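You operate a simulated robot arm through the tools that you are given. There is no shell and no other tool.

The job below is to be done with a simulated robot arm. You get a single attempt, and the scene is never put back.

Task
Queue the 140 min and 50 min cans for Mill 1, 70 min and 110 min for Mill 2.
Fine: each on its mill's step of the rack; the other cans stay. Set down upright: what you pick out.

The check looks at the end state, three seconds after you hand in, the way a careful person would. Anything else that was tipped, shoved, dropped, spilled or broken makes it a failure.

Robot
A 7-joint arm with a three-finger gripper, fixed in place. Base frame: the origin is at the foot of the arm, x ahead of it, y to its left, z up. Units: mm, degrees, N and s.
Its first joint turns from -166.0 to 166.0 degrees. Payload 2.69 kg.
Tool frame: the origin (TCP) lies between the finger pads and is the grasp point; the fingertips stand 30 mm ahead of it; z points along the fingers, y is the line along which they close. The gripper opens to 128 mm. The gripper's body begins 117 mm behind the TCP.
Orientation is told as [roll, pitch, yaw] about the base's x, y, z axes, in that order, counted from this pose: with the fingers straight down and closing along the base's y, the tool's x points along the base's -x, its y along +y and its z along -z.

Tools
- The arm moves only by the tool arm_command. Its argument "commands" is a list of rows, each a list of 7 numbers: the finger opening in mm, from 0 to 128, then the shift along the base's x, y, z in mm, then the turn, a rotation vector about the base's x, y, z in degrees. In form: [[gripper, tx, ty, tz, ax, ay, az], ...]. A call has 1 to 20 rows; each row shifts and turns the commanded pose from where the row before left it. Each row takes 0.2 s and may step no farther than 50 mm and 8.6 degrees from the row before; otherwise, or with a gripper value out of range, the whole call is refused. Where a pose cannot be reached the arm comes as near as it can. A force on the tool above 40 N (or 10 N above the force at the start of the call, whichever is more), or a blocked arm, ends the call early, and 0.2 s more pass. The fingers move at their own pace and stop on an object; they squeeze with about 28 N. The grip force told is the motor's: it shows also when the fingers shut on nothing. Time passes only in rows, and 0.2 s behind the last, so rows that do not move let the fingers close. The reply holds the time, the measured pose of the TCP, the force on the tool along the base axes, the opening and the grip force, in the units named above and with some noise, with the torque about the TCP (base axes, N m) and any sound that the robot's microphone picked up, and new pictures: "views" is both (left out), scene, wrist or none.
- Cameras (640 x 400 px; columns grow to the right, rows downward): "scene" is fixed at [50.3, 497.3, 1468.7]; the picture's right is [-0.45, -0.89, 0.00], its down [-0.43, 0.22, -0.88] and it looks along [0.78, -0.39, -0.48] (base axes); focal length 332 px, centre (320, 200). "wrist" rides on the gripper at [58, 54, -131] in the tool frame; the picture's right is [-0.68, 0.74, 0.00], its down [-0.62, -0.57, -0.55] and it looks along [-0.40, -0.37, 0.84] (tool axes); focal length 234 px, centre (320, 200). There is no depth. A picture from a camera that has moved, and an enlarged one, comes with that camera's place and axes in the base frame and with its lens.
- lift_body(by): slides the trunk up (or, below 0, down) by that many mm; the arm rides with it, the base frame stays. It gives what a move gives, with no picture.
- enlarge(camera, box): a new picture of the part [left, top, right, bottom] of that camera's present view, enlarged. No time passes.
- finish_job(): hands the job in; it is judged then, once.

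Nothing tells you positions but the pictures and the camera data. Unless the task says otherwise, let go and move clear before handing in.

The tools are called after "Call:" as name(argument=value, ...) on one line, values as JSON. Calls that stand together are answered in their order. arm_command: Moves the arm, as the interface text tells. Its arguments: {"type":"object","properties":{"commands":{"type":"array","items":{"type":"array","items":{"type":"number"}}},"views":{"type":"string","enum":["both","scene","wrist","none"]}},"required":["commands"]} The other tools are called the same way: lift_body (by) slides the trunk up or down; enlarge (camera, box) takes an enlarged picture of a part of a camera's view; finish_job () hands the job in.

At the start:

```text
time_s: 0.0
position: [508.0, 478.7, 1304.4]
tool_rot: [0.0, -0.1, 0.0]
ft_force: [0.2, -1.3, 0.6]
ft_torque: [0.0, 0.02, 0.0]
opening: 127.8
grasp_force: 0.1
trunk travel left (down, up): [-150.0, 200.0]
```

scene: 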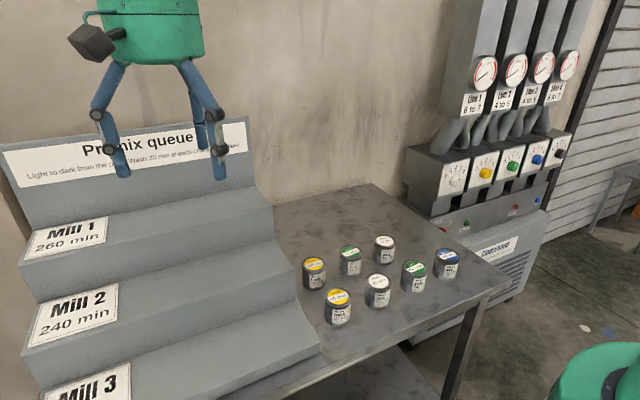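
wrist: 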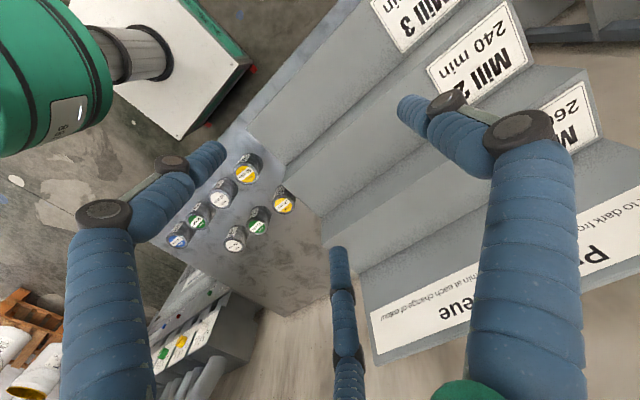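

I see a stepped rack (Mill 1, 2, 3) on a bench and seven cans with coloured lids to its right. I'll enlarge the views to read the labels before moving.

Call:
enlarge(camera="scene", box=[290, 225, 390, 290])

Call:
enlarge(camera="scene", box=[310, 265, 410, 330])

Call:
enlarge(camera="scene", box=[380, 235, 480, 300])

Call:
enlarge(camera="scene", box=[0, 110, 260, 270])

Call:
enlarge(camera="wrist", box=[150, 140, 310, 260])

```text
6.15 times, centred on (340, 258) of scene
camera zoom: at [50.3, 497.3, 1468.7], right [-0.45, -0.89, 0.0], down [-0.43, 0.22, -0.88], along [0.78, -0.39, -0.48], focal length 2042 px, centre (197, -154)
```

zoom: 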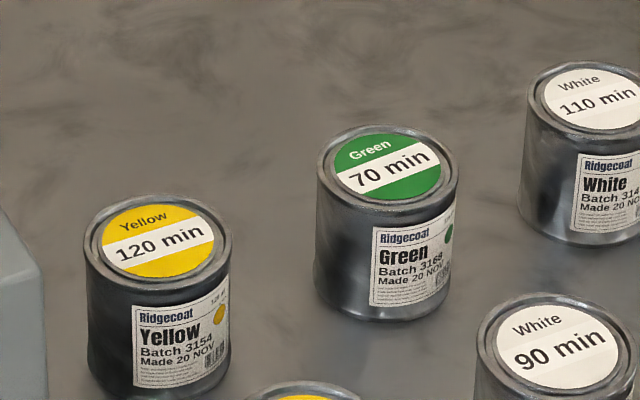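

```text
6.15 times, centred on (360, 298) of scene
camera zoom: at [50.3, 497.3, 1468.7], right [-0.45, -0.89, 0.0], down [-0.43, 0.22, -0.88], along [0.78, -0.39, -0.48], focal length 2042 px, centre (74, -400)
```

zoom: 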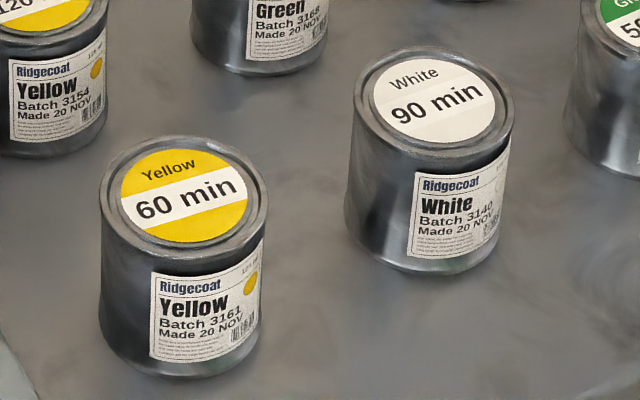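

```text
6.15 times, centred on (430, 268) of scene
camera zoom: at [50.3, 497.3, 1468.7], right [-0.45, -0.89, 0.0], down [-0.43, 0.22, -0.88], along [0.78, -0.39, -0.48], focal length 2042 px, centre (-357, -215)
```

zoom: 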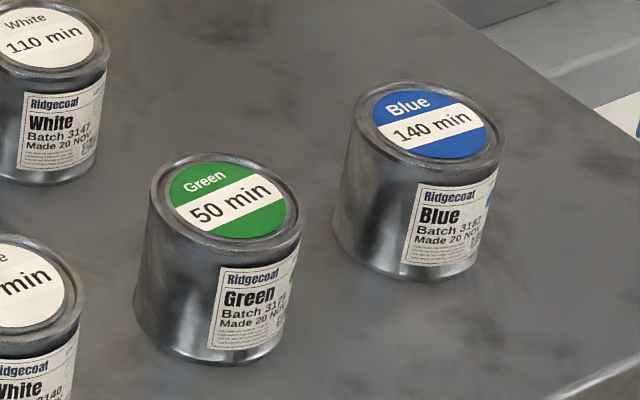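

```text
2.46 times, centred on (130, 190) of scene
camera zoom: at [50.3, 497.3, 1468.7], right [-0.45, -0.89, 0.0], down [-0.43, 0.22, -0.88], along [0.78, -0.39, -0.48], focal length 817 px, centre (788, 225)
```

zoom: 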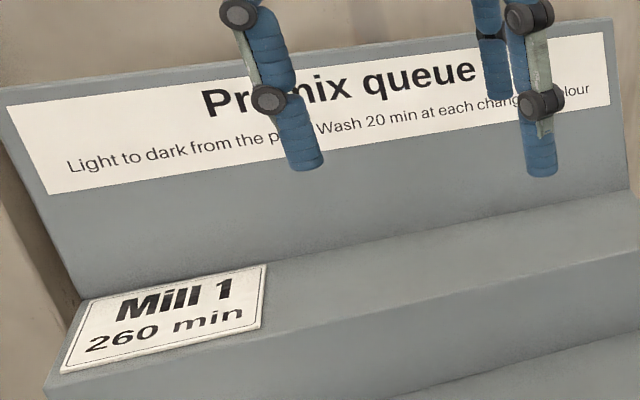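

```text
3.33 times, centred on (230, 200) of wrist
camera zoom: at [449.2, 530.7, 1436.1], right [0.68, 0.74, 0.0], down [0.62, -0.57, 0.55], along [0.4, -0.37, -0.84], focal length 781 px, centre (620, 200)
```

zoom: 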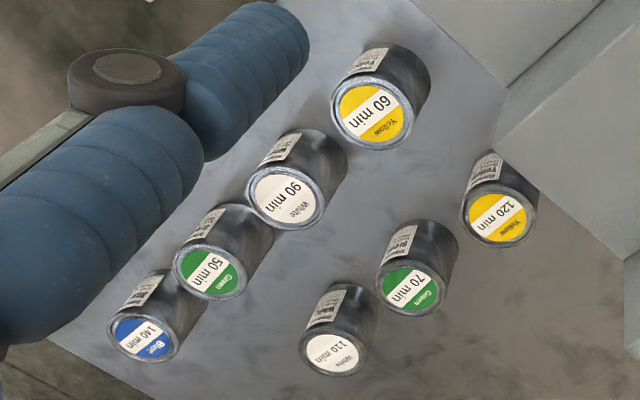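

Labels are readable: 140 blue, 50 green, 70 green, 110 white. Next I'll enlarge the rack area in both views to work out the step heights.

Call:
enlarge(camera="scene", box=[200, 110, 340, 200])

Call:
enlarge(camera="scene", box=[220, 170, 360, 260])

Call:
enlarge(camera="scene", box=[200, 230, 340, 380])

Call:
enlarge(camera="scene", box=[0, 200, 160, 400])

Call:
enlarge(camera="wrist", box=[240, 50, 420, 250])

Call:
enlarge(camera="wrist", box=[360, 0, 640, 200])

```text
4.44 times, centred on (270, 155) of scene
camera zoom: at [50.3, 497.3, 1468.7], right [-0.45, -0.89, 0.0], down [-0.43, 0.22, -0.88], along [0.78, -0.39, -0.48], focal length 1475 px, centre (542, 400)
```

zoom: 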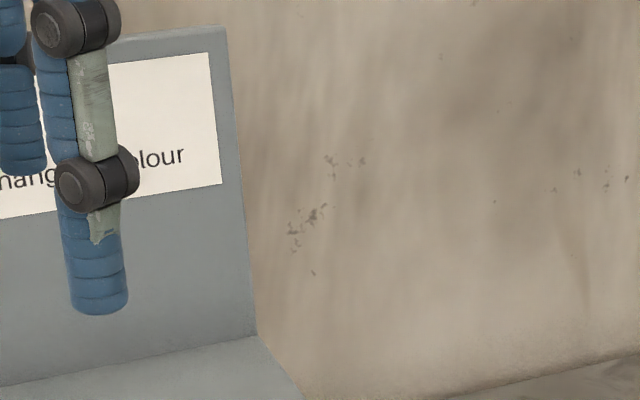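

```text
4.44 times, centred on (290, 215) of scene
camera zoom: at [50.3, 497.3, 1468.7], right [-0.45, -0.89, 0.0], down [-0.43, 0.22, -0.88], along [0.78, -0.39, -0.48], focal length 1475 px, centre (453, 133)
```

zoom: 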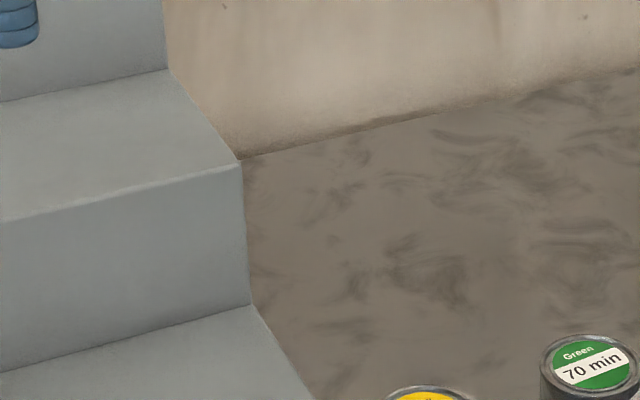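

```text
2.67 times, centred on (270, 305) of scene
camera zoom: at [50.3, 497.3, 1468.7], right [-0.45, -0.89, 0.0], down [-0.43, 0.22, -0.88], along [0.78, -0.39, -0.48], focal length 885 px, centre (453, -80)
```

zoom: 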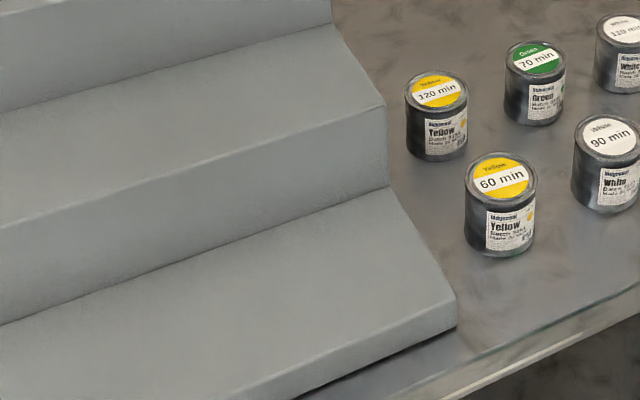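

```text
2.00 times, centred on (80, 300) of scene
camera zoom: at [50.3, 497.3, 1468.7], right [-0.45, -0.89, 0.0], down [-0.43, 0.22, -0.88], along [0.78, -0.39, -0.48], focal length 664 px, centre (800, 0)
```

zoom: 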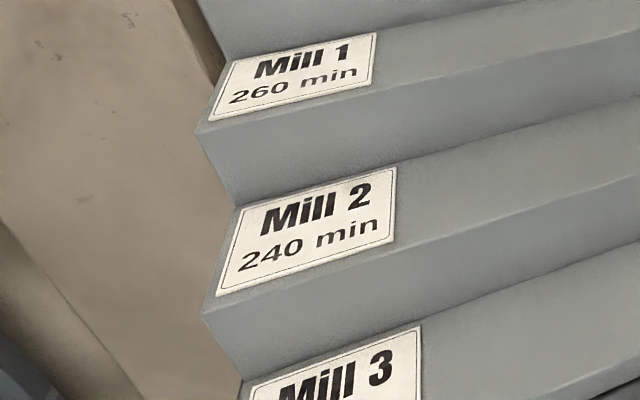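

```text
2.00 times, centred on (330, 150) of wrist
camera zoom: at [449.2, 530.7, 1436.1], right [0.68, 0.74, 0.0], down [0.62, -0.57, 0.55], along [0.4, -0.37, -0.84], focal length 468 px, centre (300, 300)
```

zoom: 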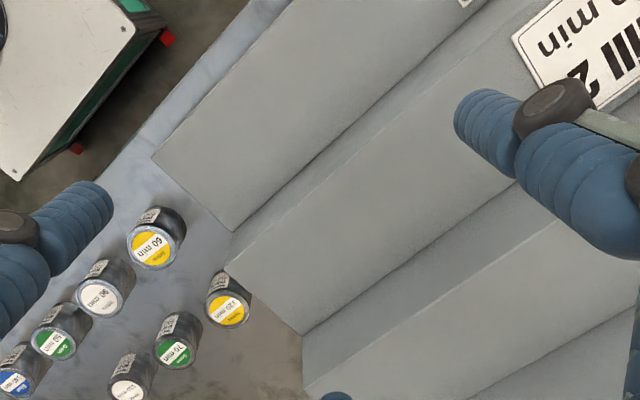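

```text
2.00 times, centred on (500, 100) of wrist
camera zoom: at [449.2, 530.7, 1436.1], right [0.68, 0.74, 0.0], down [0.62, -0.57, 0.55], along [0.4, -0.37, -0.84], focal length 468 px, centre (-40, 400)
```

zoom: 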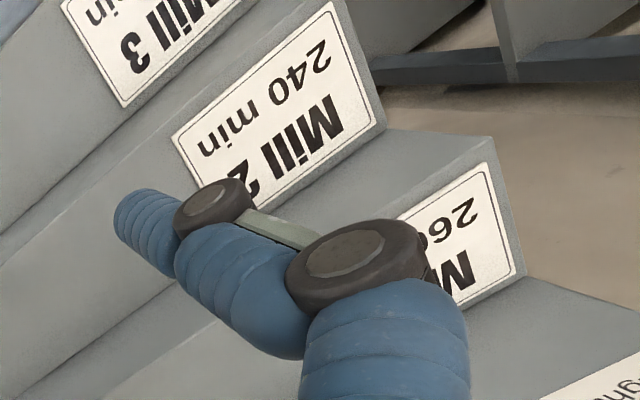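

The cans form a grid on the bench (top near z≈930, bench ≈869). The rack treads are near z≈900/990/1080, with plates at the left end. I'll move the arm off the sign to read it fully and get a second view of the cans.

Call:
arm_command(commands=[[100, -7, -37.5, -10, 0, 0, 0], [100, -7, -37.5, -10, 0, 0, 0], [100, -7, -37.5, -10, 0, 0, 0], [100, -7, -37.5, -10, 0, 0, 0], [100, -7, -37.5, -10, 0, 0, 0], [100, -7, -37.5, -10, 0, 0, 0], [100, -7, -37.5, -10, 0, 0, 0], [100, -7, -37.5, -10, 0, 0, 0]], views="both")

```text
time_s: 1.8
position: [453.4, 178.1, 1222.3]
tool_rot: [0.1, 0.0, 0.1]
ft_force: [1.0, -0.7, 0.6]
ft_torque: [-0.03, 0.02, 0.0]
opening: 100.4
grasp_force: 0.0
trunk travel left (down, up): [-150.0, 200.0]
camera wrist: at [393.9, 230.9, 1353.9], right [0.68, 0.74, 0.0], down [0.62, -0.56, 0.55], along [0.4, -0.37, -0.84], focal length 234 px, centre (320, 200)
```

scene: 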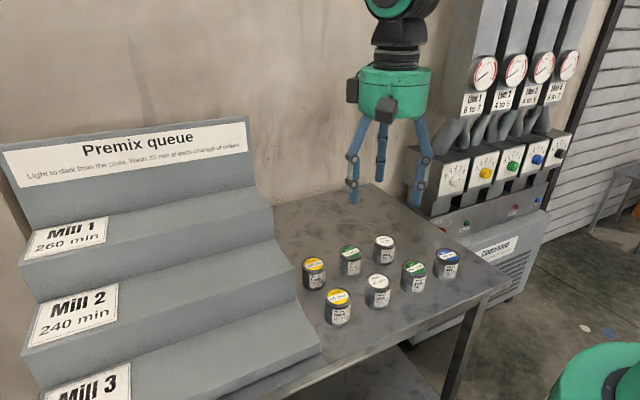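
wrist: 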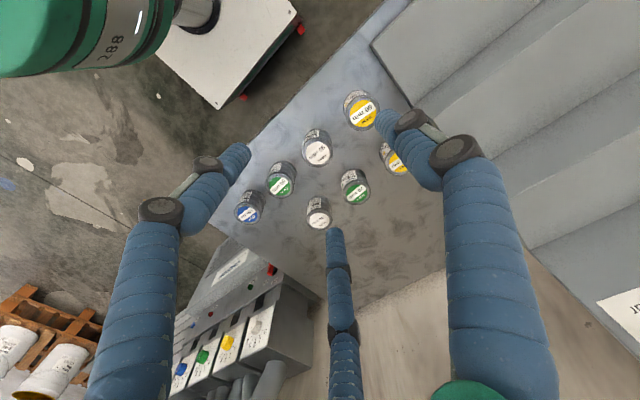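

The sign reads "Light to dark from the plate", so I'll also respect that order: green 50 then blue 140 on Mill 1, white 110 then green 70 on Mill 2. The hand seems to show three finger shapes, so I'll look closer before grasping.

Call:
enlarge(camera="scene", box=[320, 30, 460, 220])

Call:
enlarge(camera="scene", box=[0, 110, 260, 200])

Call:
enlarge(camera="wrist", box=[220, 70, 440, 250])

```text
2.11 times, centred on (390, 125) of scene
camera zoom: at [50.3, 497.3, 1468.7], right [-0.45, -0.89, 0.0], down [-0.43, 0.22, -0.88], along [0.78, -0.39, -0.48], focal length 698 px, centre (173, 358)
```

zoom: 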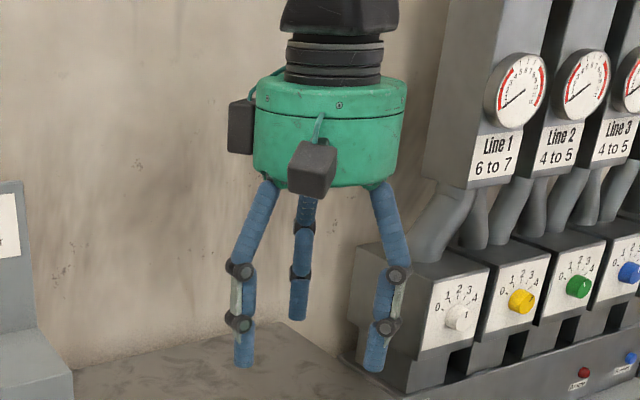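

```text
2.46 times, centred on (130, 155) of scene
camera zoom: at [50.3, 497.3, 1468.7], right [-0.45, -0.89, 0.0], down [-0.43, 0.22, -0.88], along [0.78, -0.39, -0.48], focal length 817 px, centre (788, 311)
```

zoom: 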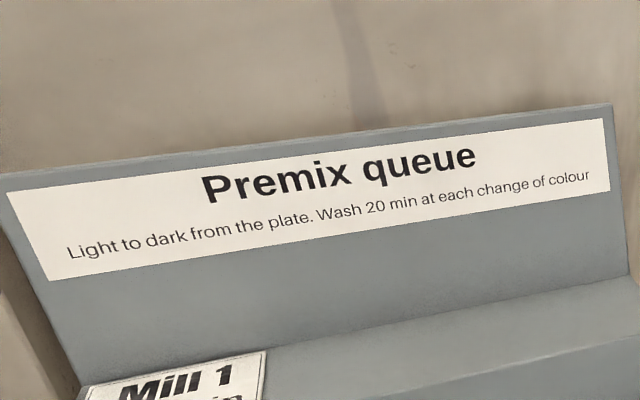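

```text
2.22 times, centred on (330, 160) of wrist
camera zoom: at [393.9, 230.9, 1353.9], right [0.68, 0.74, 0.0], down [0.62, -0.56, 0.55], along [0.4, -0.37, -0.84], focal length 520 px, centre (298, 289)
```

zoom: 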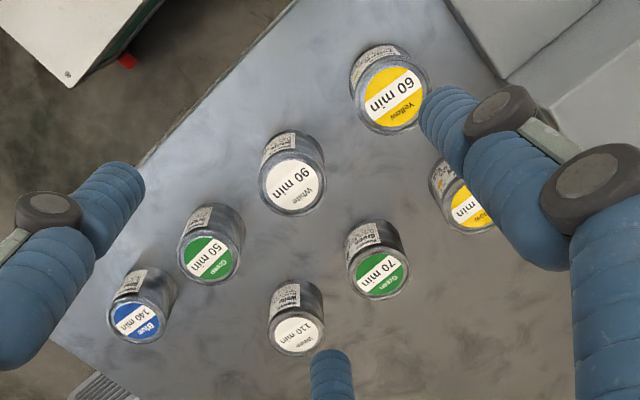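

The sign confirms the light-to-dark order. The hand visually has three fingers about 120° apart (one at +y), so I'll keep clearance all round and use about 84 mm of opening. I'll start with the green 50 can at about (515, 3) and hover above it to check alignment.

Call:
arm_command(commands=[[84, 10.3, -29.1, -27, 0, 0, 0], [84, 10.3, -29.1, -27, 0, 0, 0], [84, 10.3, -29.1, -27, 0, 0, 0], [84, 10.3, -29.1, -27, 0, 0, 0], [84, 10.3, -29.1, -27, 0, 0, 0], [84, 10.3, -29.1, -27, 0, 0, 0], [84, 0, 0, 0, 0, 0, 0]], views="both")

```text
time_s: 3.4
position: [514.6, 4.3, 1061.0]
tool_rot: [0.1, 0.0, 0.0]
ft_force: [0.4, 0.2, 0.6]
ft_torque: [0.01, 0.03, 0.0]
opening: 83.9
grasp_force: 0.2
trunk travel left (down, up): [-150.0, 200.0]
camera wrist: at [455.6, 56.0, 1192.4], right [0.68, 0.74, 0.0], down [0.62, -0.57, 0.55], along [0.4, -0.37, -0.84], focal length 234 px, centre (320, 200)
```

scene: 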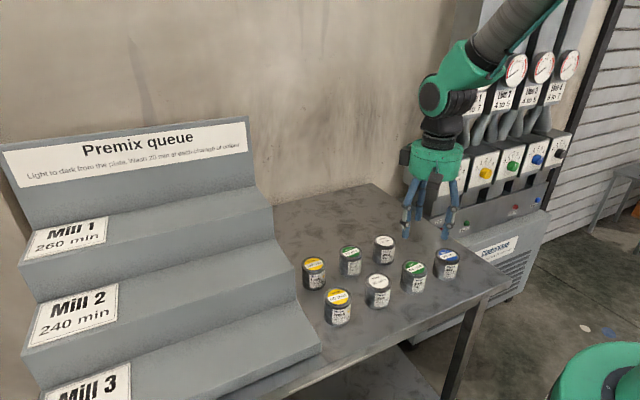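
wrist: 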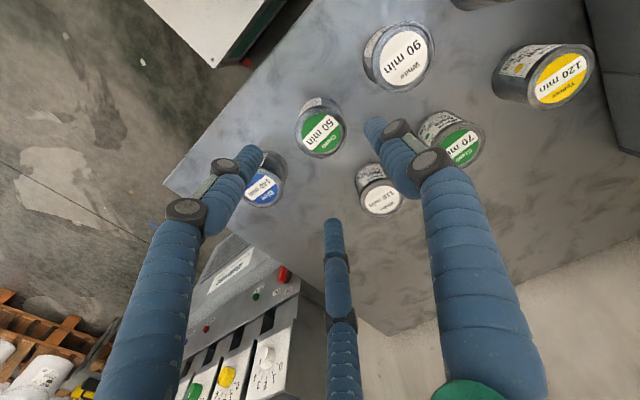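

The wrist view puts the green 50 lid at (515, 4), right under the TCP. I'll descend partway and check once more.

Call:
arm_command(commands=[[84, 0.2, -0.2, -25, 0, 0, 0], [84, 0, 0, -25, 0, 0, 0], [84, 0, 0, -25, 0, 0, 0], [84, 0, 0, -15, 0, 0, 0], [84, 0, 0, -10, 0, 0, 0], [84, 0, 0, 0, 0, 0, 0]], views="both")

Call:
enlarge(camera="scene", box=[350, 160, 510, 310])

```text
time_s: 4.8
position: [514.4, 3.2, 961.7]
tool_rot: [-0.1, -0.1, 0.0]
ft_force: [0.0, -0.7, -0.3]
ft_torque: [-0.02, -0.01, 0.01]
opening: 83.8
grasp_force: 0.1
trunk travel left (down, up): [-150.0, 200.0]
camera wrist: at [454.7, 56.7, 1093.1], right [0.68, 0.74, 0.0], down [0.62, -0.57, 0.55], along [0.4, -0.37, -0.84], focal length 234 px, centre (320, 200)
```

scene: 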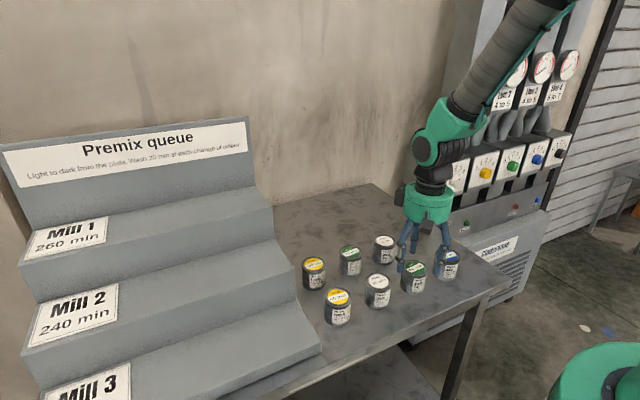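
wrist: 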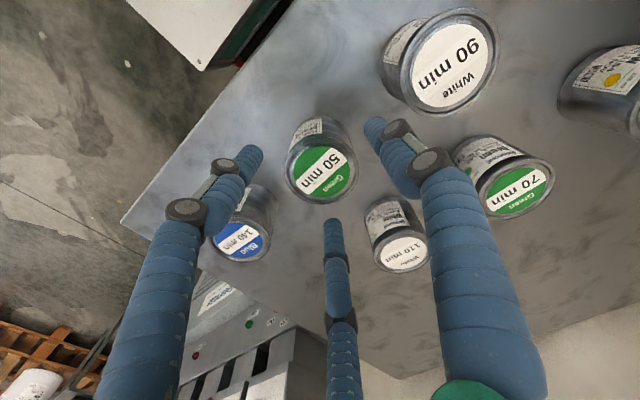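

```text
2.67 times, centred on (430, 235) of scene
camera zoom: at [50.3, 497.3, 1468.7], right [-0.45, -0.89, 0.0], down [-0.43, 0.22, -0.88], along [0.78, -0.39, -0.48], focal length 885 px, centre (27, 107)
```

zoom: 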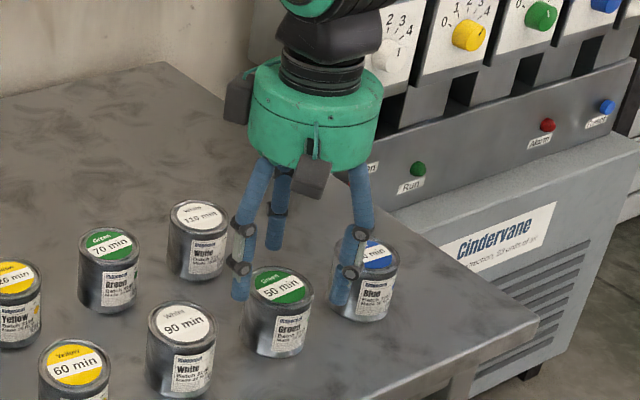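

The fingertips surround the green 50 lid evenly, with clearance to neighbours. I'll go down to grasp height and close.

Call:
arm_command(commands=[[84, 0.5, 0, -20, 0, 0, 0], [84, 0.5, 0, -15, 0, 0, 0], [84, 0, 0, -13, 0, 0, 0], [84, 0, 0, 0, 0, 0, 0], [40, 0, 0, 0, 0, 0, 0], [40, 0, 0, 0, 0, 0, 0], [40, 0, 0, 0, 0, 0, 0], [40, 0, 0, 0, 0, 0, 0]], views="both")

Call:
enlarge(camera="scene", box=[350, 160, 510, 310])

```text
time_s: 6.6
position: [515.8, 3.4, 914.1]
tool_rot: [0.0, 0.0, 0.0]
ft_force: [0.8, 1.0, 2.0]
ft_torque: [0.09, -0.05, -0.01]
opening: 59.8
grasp_force: 27.5
trunk travel left (down, up): [-150.0, 200.0]
camera wrist: at [456.2, 56.2, 1046.3], right [0.68, 0.74, 0.0], down [0.62, -0.57, 0.55], along [0.4, -0.37, -0.84], focal length 234 px, centre (320, 200)
```

scene: 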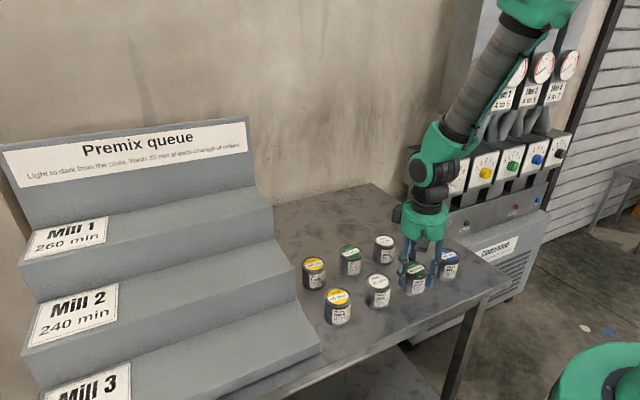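
wrist: 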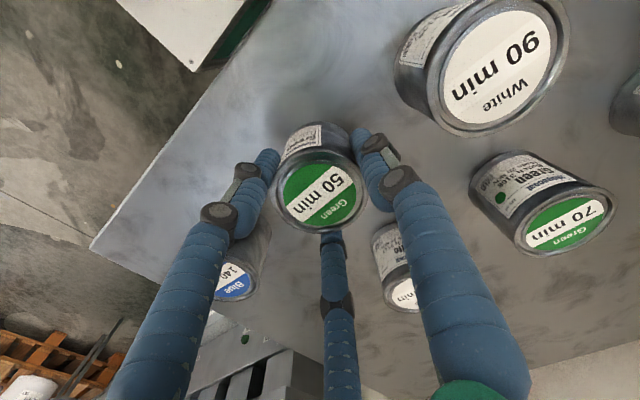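

```text
2.67 times, centred on (430, 235) of scene
camera zoom: at [50.3, 497.3, 1468.7], right [-0.45, -0.89, 0.0], down [-0.43, 0.22, -0.88], along [0.78, -0.39, -0.48], focal length 885 px, centre (27, 107)
```

zoom: 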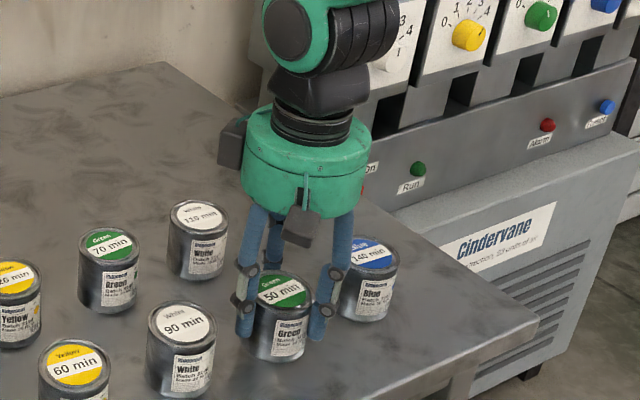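

Grip is firm at 59.8 mm on the 50 can. I'll lift straight up.

Call:
arm_command(commands=[[40, 0, 0, 10, 0, 0, 0], [40, 0, 0, 20, 0, 0, 0], [40, 0, 0, 30, 0, 0, 0], [40, 0, 0, 40, 0, 0, 0], [40, 0, 0, 40, 0, 0, 0], [40, 0, 0, 40, 0, 0, 0], [40, 0, 0, 40, 0, 0, 0], [40, 0, 0, 30, 0, 0, 0], [40, 0, 0, 20, 0, 0, 0], [40, 0, 0, 0, 0, 0, 0]], views="both")

```text
time_s: 8.8
position: [514.8, 3.3, 1184.0]
tool_rot: [0.1, -0.1, 0.0]
ft_force: [0.3, 0.6, -2.3]
ft_torque: [0.01, 0.02, 0.0]
opening: 60.1
grasp_force: 28.4
trunk travel left (down, up): [-150.0, 200.0]
camera wrist: at [455.9, 55.6, 1316.3], right [0.68, 0.74, 0.0], down [0.62, -0.57, 0.55], along [0.4, -0.37, -0.84], focal length 234 px, centre (320, 200)
```

scene: 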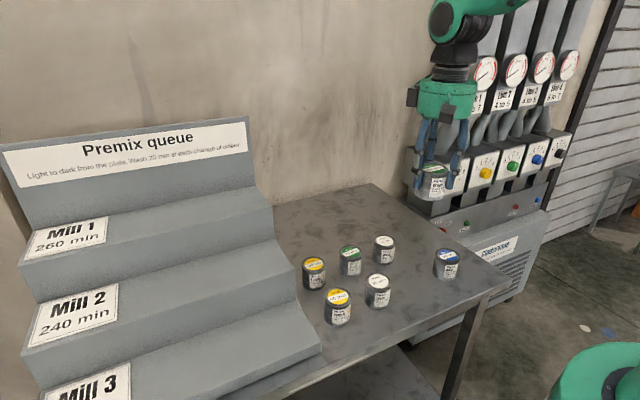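
wrist: 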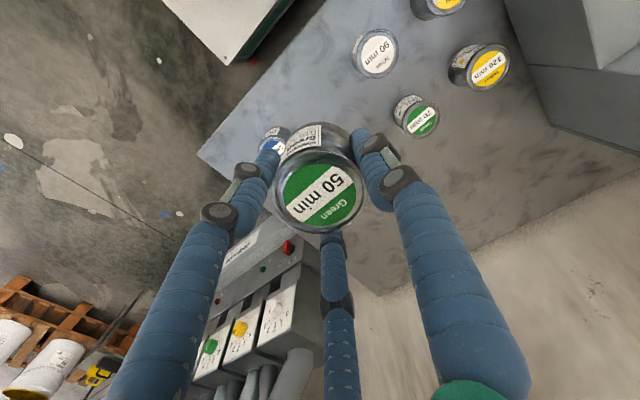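

The can is lifted cleanly at about 2.5 N. I'll carry it at a safe height toward the Mill 1 step, stopping a bit in front of the back panel to check clearance.

Call:
arm_command(commands=[[40, 6, 16, 6, 0, 0, 0], [40, 13.2, 36.2, 4, 0, 0, 0], [40, 13.2, 36.2, 4, 0, 0, 0], [40, 13.2, 36.2, 4, 0, 0, 0], [40, 13.2, 36.2, 4, 0, 0, 0], [40, 13.2, 36.2, 4, 0, 0, 0], [40, 13.2, 36.2, 4, 0, 0, 0], [40, 13.2, 36.2, 0, 0, 0, 0], [40, 13.2, 36.2, 0, 0, 0, 0], [40, 13.2, 36.2, 0, 0, 0, 0], [40, 13.2, 36.2, 0, 0, 0, 0], [40, 13.2, 36.2, 0, 0, 0, 0], [40, 13.2, 36.2, 0, 0, 0, 0], [40, 13.2, 36.2, 0, 0, 0, 0], [40, 7, 20, 0, 0, 0, 0], [40, 0, 0, 0, 0, 0, 0]], views="both")

Call:
enlarge(camera="scene", box=[0, 0, 260, 240])

```text
time_s: 12.2
position: [698.3, 509.9, 1215.5]
tool_rot: [0.1, -0.1, 0.0]
ft_force: [-0.4, 0.4, -2.1]
ft_torque: [0.0, -0.01, 0.01]
opening: 60.2
grasp_force: 27.5
trunk travel left (down, up): [-150.0, 200.0]
camera wrist: at [640.0, 562.3, 1347.2], right [0.68, 0.74, 0.0], down [0.62, -0.56, 0.55], along [0.4, -0.37, -0.84], focal length 234 px, centre (320, 200)
```

scene: 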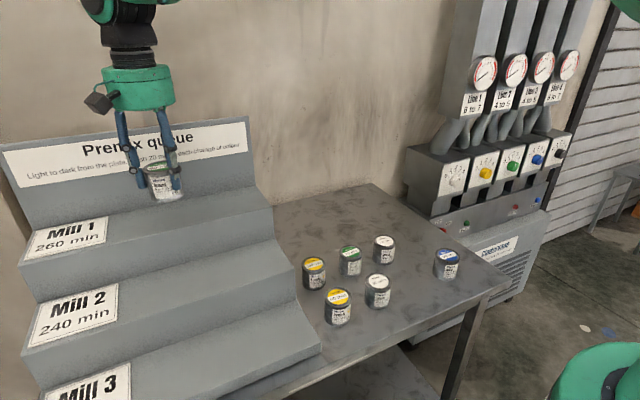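
wrist: 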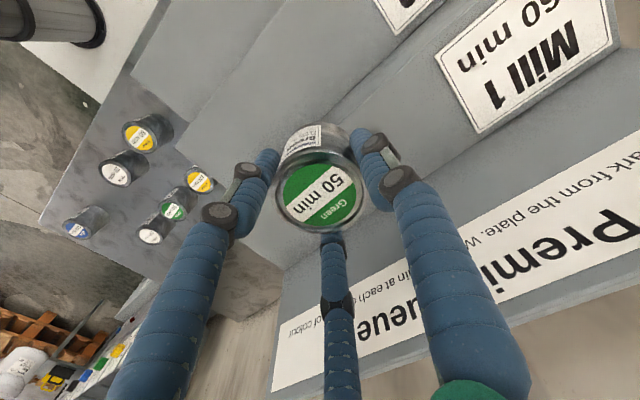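

```text
1.67 times, centred on (130, 120) of scene
camera zoom: at [50.3, 497.3, 1468.7], right [-0.45, -0.89, 0.0], down [-0.43, 0.22, -0.88], along [0.78, -0.39, -0.48], focal length 553 px, centre (637, 333)
```

zoom: 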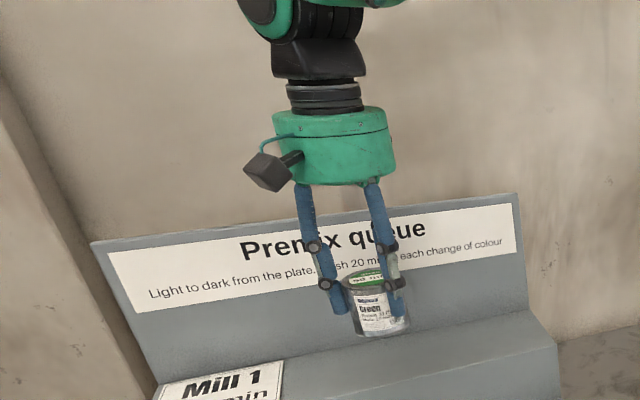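

I'm over the front of the Mill 1 step. A second box on the hand's +x side could come near the back panel (top about z=1264), so I'll yaw the tool +45° here at safe height before going in.

Call:
arm_command(commands=[[40, 0, 0, 0, 0, 0, 7.5], [40, 0, 0, 0, 0, 0, 7.5], [40, 0, 0, 0, 0, 0, 7.5], [40, 0, 0, 0, 0, 0, 7.5], [40, 0, 0, 0, 0, 0, 7.5], [40, 0, 0, 0, 0, 0, 7.5], [40, 0, 0, 0, 0, 0, 0]], views="both")

Call:
enlarge(camera="scene", box=[0, 0, 260, 240])

```text
time_s: 13.8
position: [699.6, 510.7, 1214.2]
tool_rot: [0.0, 0.0, 45.2]
ft_force: [-0.7, -0.5, -2.3]
ft_torque: [0.03, -0.02, -0.01]
opening: 60.2
grasp_force: 27.9
trunk travel left (down, up): [-150.0, 200.0]
camera wrist: at [620.1, 505.5, 1346.2], right [-0.04, 1.0, 0.0], down [0.84, 0.04, 0.55], along [0.55, 0.02, -0.84], focal length 234 px, centre (320, 200)
```

scene: 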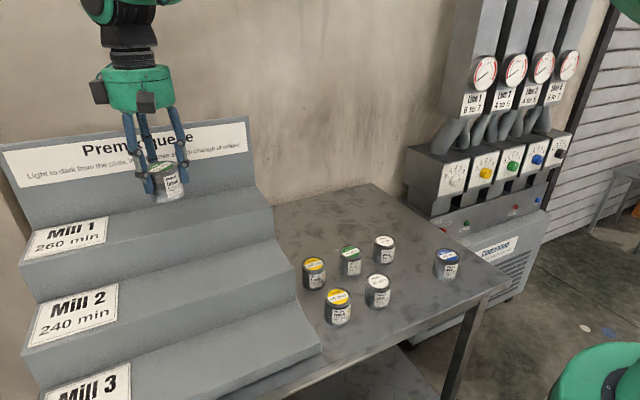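
wrist: 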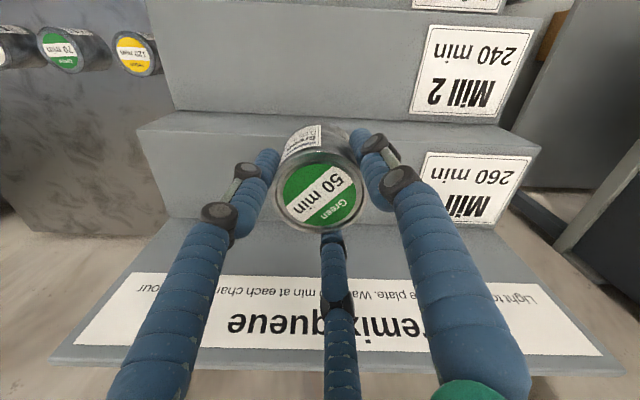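

```text
1.67 times, centred on (130, 120) of scene
camera zoom: at [50.3, 497.3, 1468.7], right [-0.45, -0.89, 0.0], down [-0.43, 0.22, -0.88], along [0.78, -0.39, -0.48], focal length 553 px, centre (637, 333)
```

zoom: 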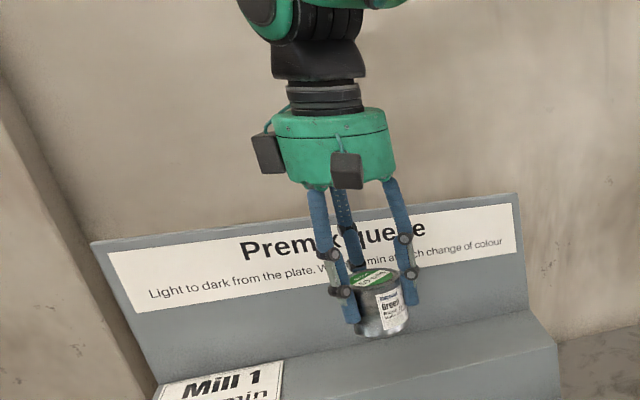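

The boxes now point away from the panel and the wrist view lines up with the rack. I'll move over the tread centre-front (x≈745) and lower most of the way.

Call:
arm_command(commands=[[40, 15, 0, 0, 0, 0, 0], [40, 20, 0, 0, 0, 0, 0], [40, 10, 0, 0, 0, 0, 0], [40, 0, 0, -20, 0, 0, 0], [40, 0, 0, -25, 0, 0, 0], [40, 0, 0, -15, 0, 0, 0], [40, 0, 0, -10, 0, 0, 0], [40, 0, 0, 0, 0, 0, 0]], views="both")

Call:
enlarge(camera="scene", box=[60, 60, 260, 240])

```text
time_s: 15.6
position: [746.2, 511.0, 1143.9]
tool_rot: [0.0, 0.0, 45.0]
ft_force: [-0.1, 0.7, -2.2]
ft_torque: [0.01, 0.03, 0.0]
opening: 59.5
grasp_force: 28.6
trunk travel left (down, up): [-150.0, 200.0]
camera wrist: at [665.0, 505.6, 1275.9], right [-0.04, 1.0, 0.0], down [0.84, 0.04, 0.55], along [0.55, 0.02, -0.84], focal length 234 px, centre (320, 200)
```

scene: 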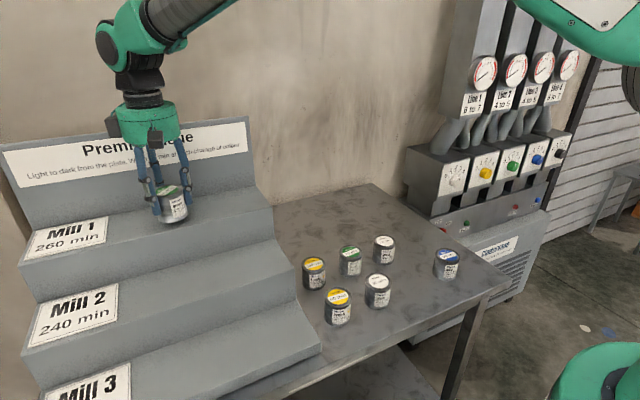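
wrist: 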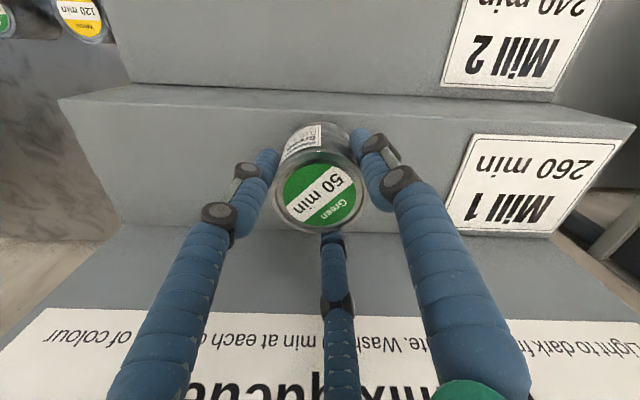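

```text
2.22 times, centred on (160, 150) of scene
camera zoom: at [50.3, 497.3, 1468.7], right [-0.45, -0.89, 0.0], down [-0.43, 0.22, -0.88], along [0.78, -0.39, -0.48], focal length 737 px, centre (676, 311)
```

zoom: 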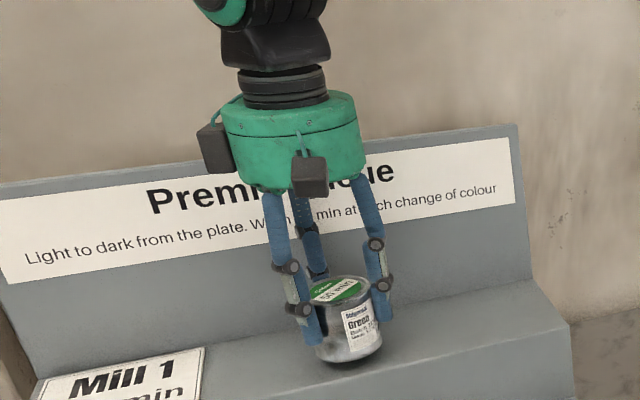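

The can hovers about 15–20 mm above the Mill 1 tread, clear of the panel. I'll lower slowly until contact shows in the force reading.

Call:
arm_command(commands=[[40, 0, 0, -6, 0, 0, 0], [40, 0, 0, -4, 0, 0, 0], [40, 0, 0, -2, 0, 0, 0], [40, 0, 0, 0, 0, 0, 0]], views="none")

Call:
arm_command(commands=[[40, 0, 0, -2, 0, 0, 0], [40, 0, 0, -1, 0, 0, 0], [40, 0, 0, 0, 0, 0, 0]], views="scene")

Call:
enlarge(camera="scene", box=[110, 120, 250, 240])

```text
time_s: 16.6
position: [745.1, 509.5, 1132.0]
tool_rot: [-0.1, 0.1, 45.0]
ft_force: [0.2, 0.9, -2.0]
ft_torque: [-0.03, -0.01, 0.0]
opening: 60.2
grasp_force: 28.0
trunk travel left (down, up): [-150.0, 200.0]
```

```text
time_s: 17.4
position: [745.2, 508.9, 1129.5]
tool_rot: [0.0, 0.0, 45.1]
ft_force: [-0.1, 0.2, 1.7]
ft_torque: [-0.13, -0.04, 0.0]
opening: 60.1
grasp_force: 28.1
trunk travel left (down, up): [-150.0, 200.0]
```

scene: 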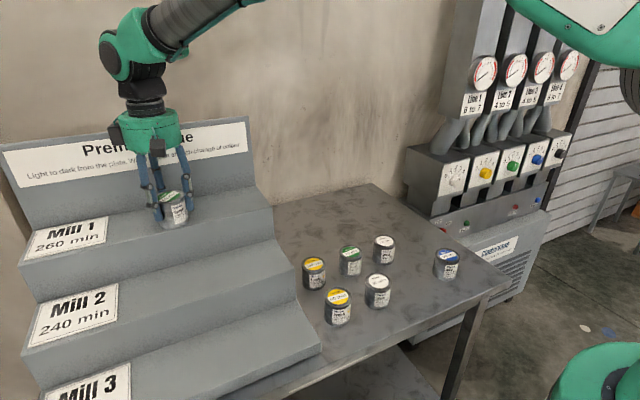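

```text
3.33 times, centred on (180, 180) of scene
camera zoom: at [50.3, 497.3, 1468.7], right [-0.45, -0.89, 0.0], down [-0.43, 0.22, -0.88], along [0.78, -0.39, -0.48], focal length 1106 px, centre (787, 267)
```

zoom: 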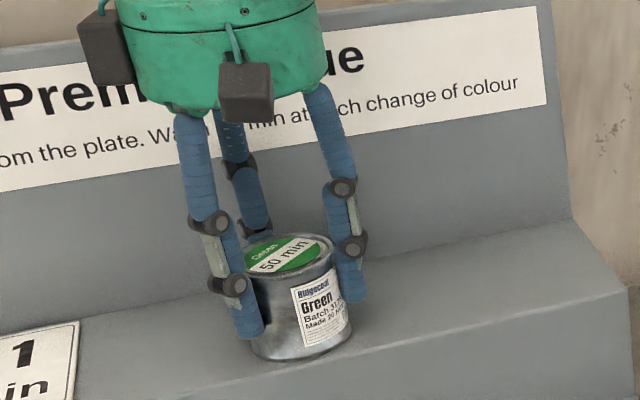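

Contact: the vertical force flipped from −2.2 to +1.7 N, so the can is resting on the tread. I'll release gradually, then rise straight up.

Call:
arm_command(commands=[[40, 0, 0, -0.5, 0, 0, 0], [62, 0, 0, 0, 0, 0, 0], [66, 0, 0, 0, 0, 0, 0], [74, 0, 0, 0, 0, 0, 0], [84, 0, 0, 0, 0, 0, 0], [84, 0, 0, 0, 0, 0, 0]], views="both")

Call:
enlarge(camera="scene", box=[110, 120, 250, 240])

```text
time_s: 18.8
position: [745.6, 510.5, 1129.3]
tool_rot: [0.0, 0.0, 45.1]
ft_force: [1.1, 0.1, 0.4]
ft_torque: [0.02, -0.02, 0.01]
opening: 84.0
grasp_force: 0.0
trunk travel left (down, up): [-150.0, 200.0]
camera wrist: at [665.4, 505.0, 1260.7], right [-0.04, 1.0, 0.0], down [0.84, 0.04, 0.55], along [0.55, 0.02, -0.84], focal length 234 px, centre (320, 200)
```

scene: 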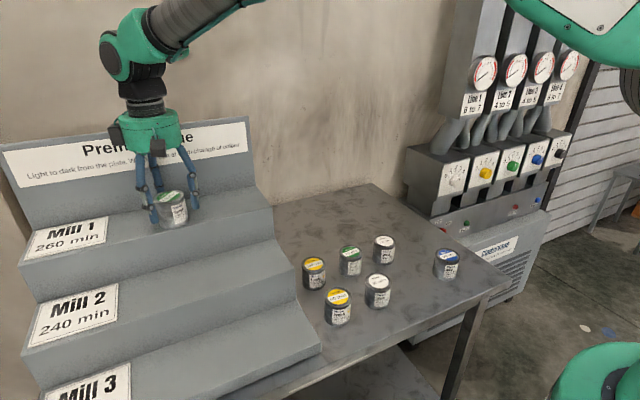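
wrist: 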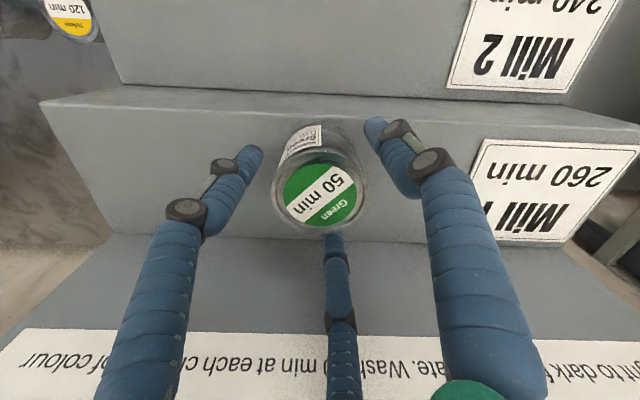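

```text
3.33 times, centred on (180, 180) of scene
camera zoom: at [50.3, 497.3, 1468.7], right [-0.45, -0.89, 0.0], down [-0.43, 0.22, -0.88], along [0.78, -0.39, -0.48], focal length 1106 px, centre (787, 267)
```

zoom: 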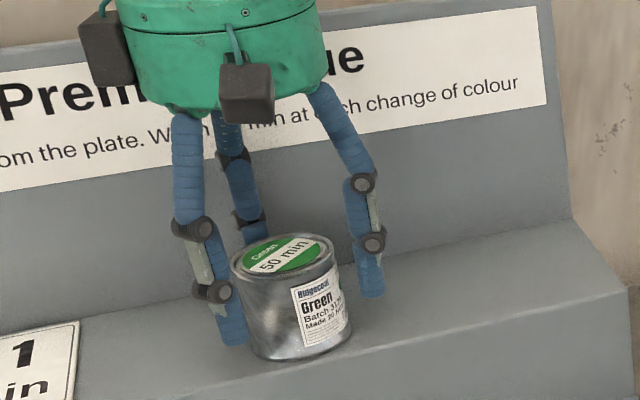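

The green 50 can stands upright on the Mill 1 step. I'll check how far it is from the tread's front edge before leaving it.

Call:
enlarge(camera="scene", box=[140, 180, 220, 240])

Call:
enlarge(camera="wrist", box=[230, 60, 430, 260])

```text
6.67 times, centred on (180, 210) of scene
camera zoom: at [50.3, 497.3, 1468.7], right [-0.45, -0.89, 0.0], down [-0.43, 0.22, -0.88], along [0.78, -0.39, -0.48], focal length 2212 px, centre (1253, 133)
```

zoom: 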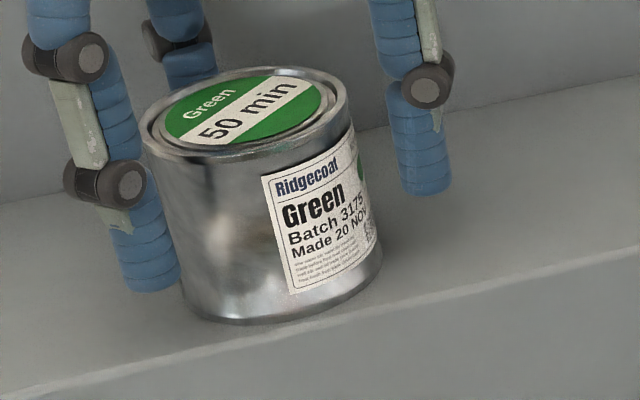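

```text
2.00 times, centred on (330, 160) of wrist
camera zoom: at [665.4, 505.0, 1260.7], right [-0.04, 1.0, 0.0], down [0.84, 0.04, 0.55], along [0.55, 0.02, -0.84], focal length 468 px, centre (300, 280)
```

zoom: 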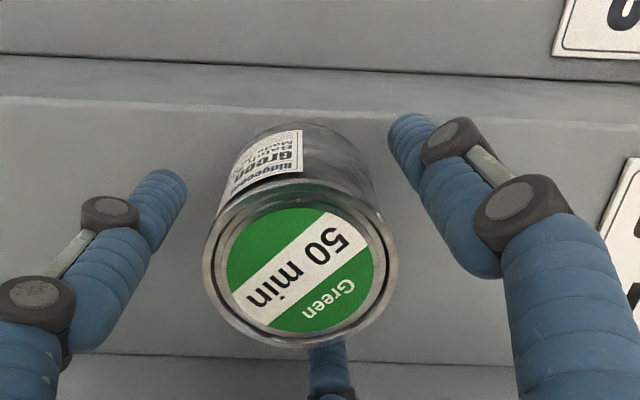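

The 50 can sits fully on the tread with a margin of about 8 mm, stable and upright. I'll retreat straight up and go over to the blue 140 can at about (516, −104), keeping this yaw.

Call:
arm_command(commands=[[84, 0, 0, 10, 0, 0, 0], [84, 0, 0, 25, 0, 0, 0], [84, 0, 0, 32, 0, 0, 0], [84, 0, 0, 33, 0, 0, 0], [84, -14.3, -38.4, 0, 0, 0, 0], [84, -14.3, -38.4, 0, 0, 0, 0], [84, -14.3, -38.4, 0, 0, 0, 0], [84, -14.3, -38.4, 0, 0, 0, 0], [84, -14.3, -38.4, 0, 0, 0, 0], [84, -14.3, -38.4, 0, 0, 0, 0], [84, -14.3, -38.4, 0, 0, 0, 0], [84, -14.3, -38.4, 0, 0, 0, 0], [84, -14.3, -38.4, -20, 0, 0, 0], [84, -14.3, -38.4, -20, 0, 0, 0], [84, -14.3, -38.4, -20, 0, 0, 0], [84, -14.3, -38.4, -20, 0, 0, 0], [84, -14.3, -38.4, -20, 0, 0, 0], [84, -14.3, -38.4, -20, 0, 0, 0], [84, -14.3, -38.4, -20, 0, 0, 0], [84, -14.3, -38.4, -20, 0, 0, 0]], views="both")

Call:
enlarge(camera="wrist", box=[220, 60, 420, 260])

Call:
enlarge(camera="scene", box=[100, 120, 280, 250])

```text
time_s: 23.0
position: [516.4, -106.0, 1067.6]
tool_rot: [0.0, 0.0, 45.0]
ft_force: [0.0, 0.8, -0.6]
ft_torque: [-0.06, -0.01, 0.01]
opening: 84.3
grasp_force: 0.1
trunk travel left (down, up): [-150.0, 200.0]
camera wrist: at [436.5, -110.2, 1198.8], right [-0.04, 1.0, 0.0], down [0.83, 0.04, 0.55], along [0.55, 0.02, -0.84], focal length 234 px, centre (320, 200)
```

scene: 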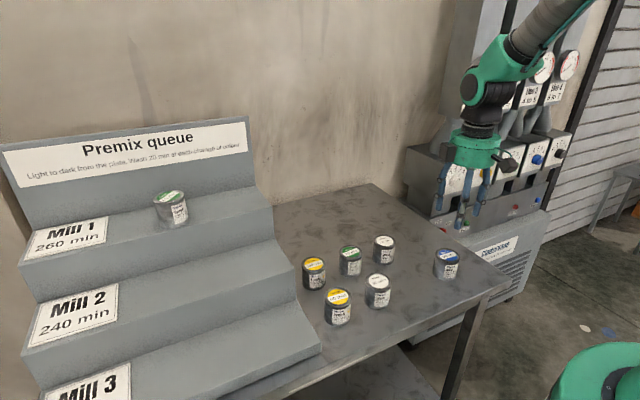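
wrist: 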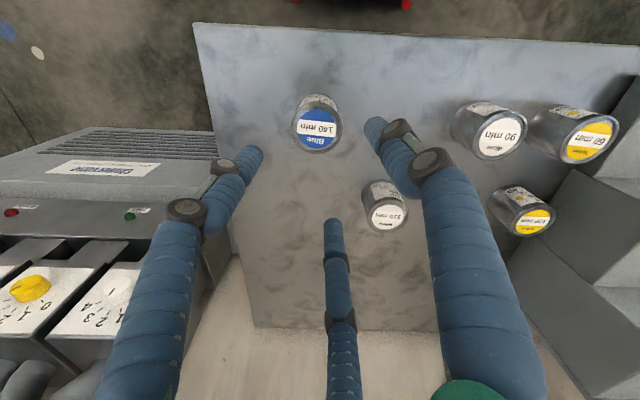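

```text
2.00 times, centred on (320, 160) of wrist
camera zoom: at [436.5, -110.2, 1198.8], right [-0.04, 1.0, 0.0], down [0.83, 0.04, 0.55], along [0.55, 0.02, -0.84], focal length 468 px, centre (320, 280)
```

zoom: 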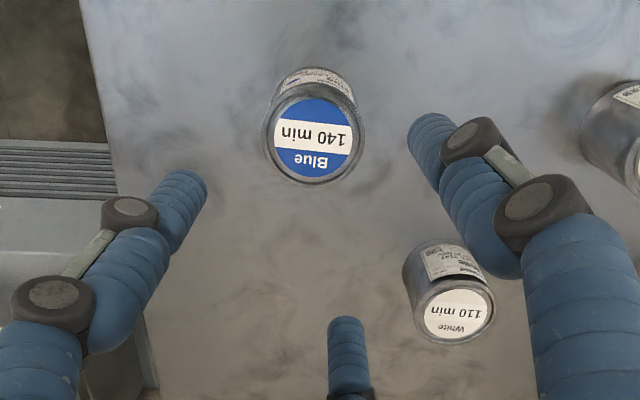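

```text
3.08 times, centred on (190, 185) of scene
camera zoom: at [50.3, 497.3, 1468.7], right [-0.45, -0.89, 0.0], down [-0.43, 0.22, -0.88], along [0.78, -0.39, -0.48], focal length 1021 px, centre (720, 246)
```

zoom: 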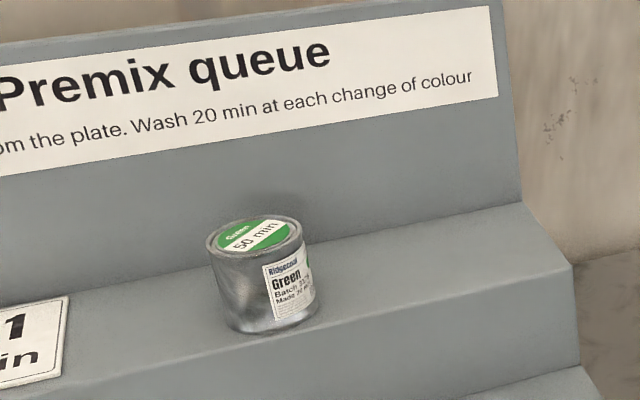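

The wrist view puts the blue 140 can at about (515, −110). I'll shift over it and descend partway.

Call:
arm_command(commands=[[84, -1.4, -4, -20, 0, 0, 0], [84, 0, 0, -25, 0, 0, 0], [84, 0, 0, -25, 0, 0, 0], [84, 0, 0, -20, 0, 0, 0], [84, 0, 0, -13, 0, 0, 0], [84, 0, 0, 0, 0, 0, 0]], views="both")

Call:
enlarge(camera="scene", box=[390, 180, 510, 300])

Call:
enlarge(camera="wrist", box=[220, 80, 420, 280])

```text
time_s: 24.4
position: [515.4, -108.6, 966.4]
tool_rot: [0.0, 0.1, 45.1]
ft_force: [0.5, 0.0, -0.5]
ft_torque: [0.0, 0.02, 0.0]
opening: 84.0
grasp_force: 0.0
trunk travel left (down, up): [-150.0, 200.0]
camera wrist: at [435.2, -112.8, 1098.4], right [-0.04, 1.0, 0.0], down [0.84, 0.04, 0.55], along [0.55, 0.02, -0.84], focal length 234 px, centre (320, 200)
```

scene: 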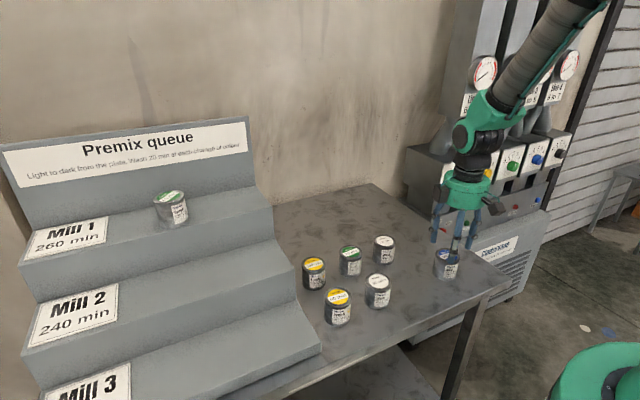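
wrist: 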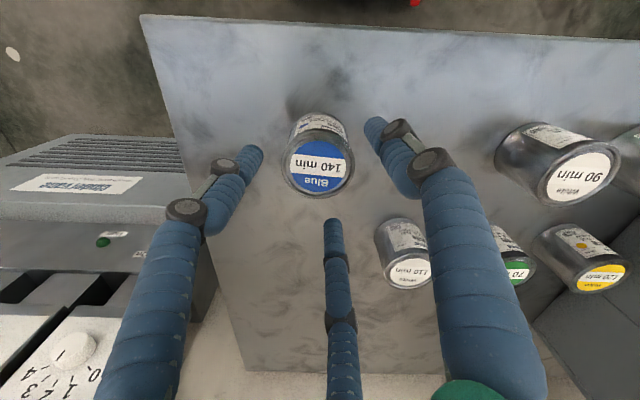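

```text
3.33 times, centred on (450, 240) of scene
camera zoom: at [50.3, 497.3, 1468.7], right [-0.45, -0.89, 0.0], down [-0.43, 0.22, -0.88], along [0.78, -0.39, -0.48], focal length 1106 px, centre (-113, 67)
```

zoom: 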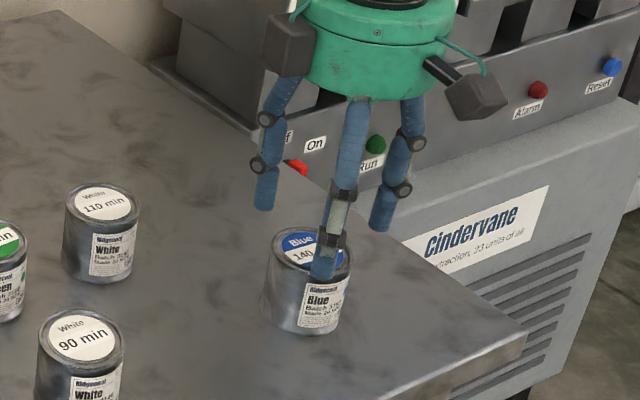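

```text
2.00 times, centred on (320, 180) of wrist
camera zoom: at [435.2, -112.8, 1098.4], right [-0.04, 1.0, 0.0], down [0.84, 0.04, 0.55], along [0.55, 0.02, -0.84], focal length 468 px, centre (320, 240)
```

zoom: 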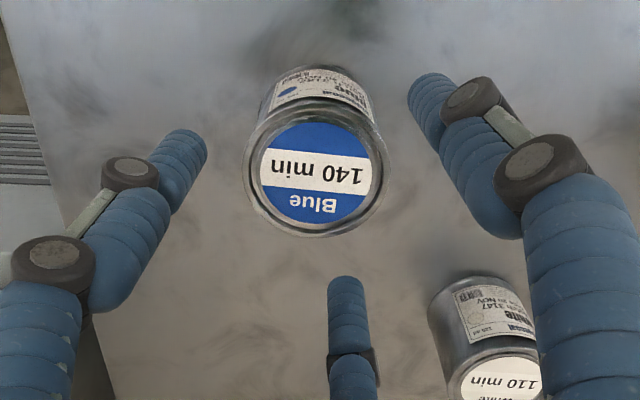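

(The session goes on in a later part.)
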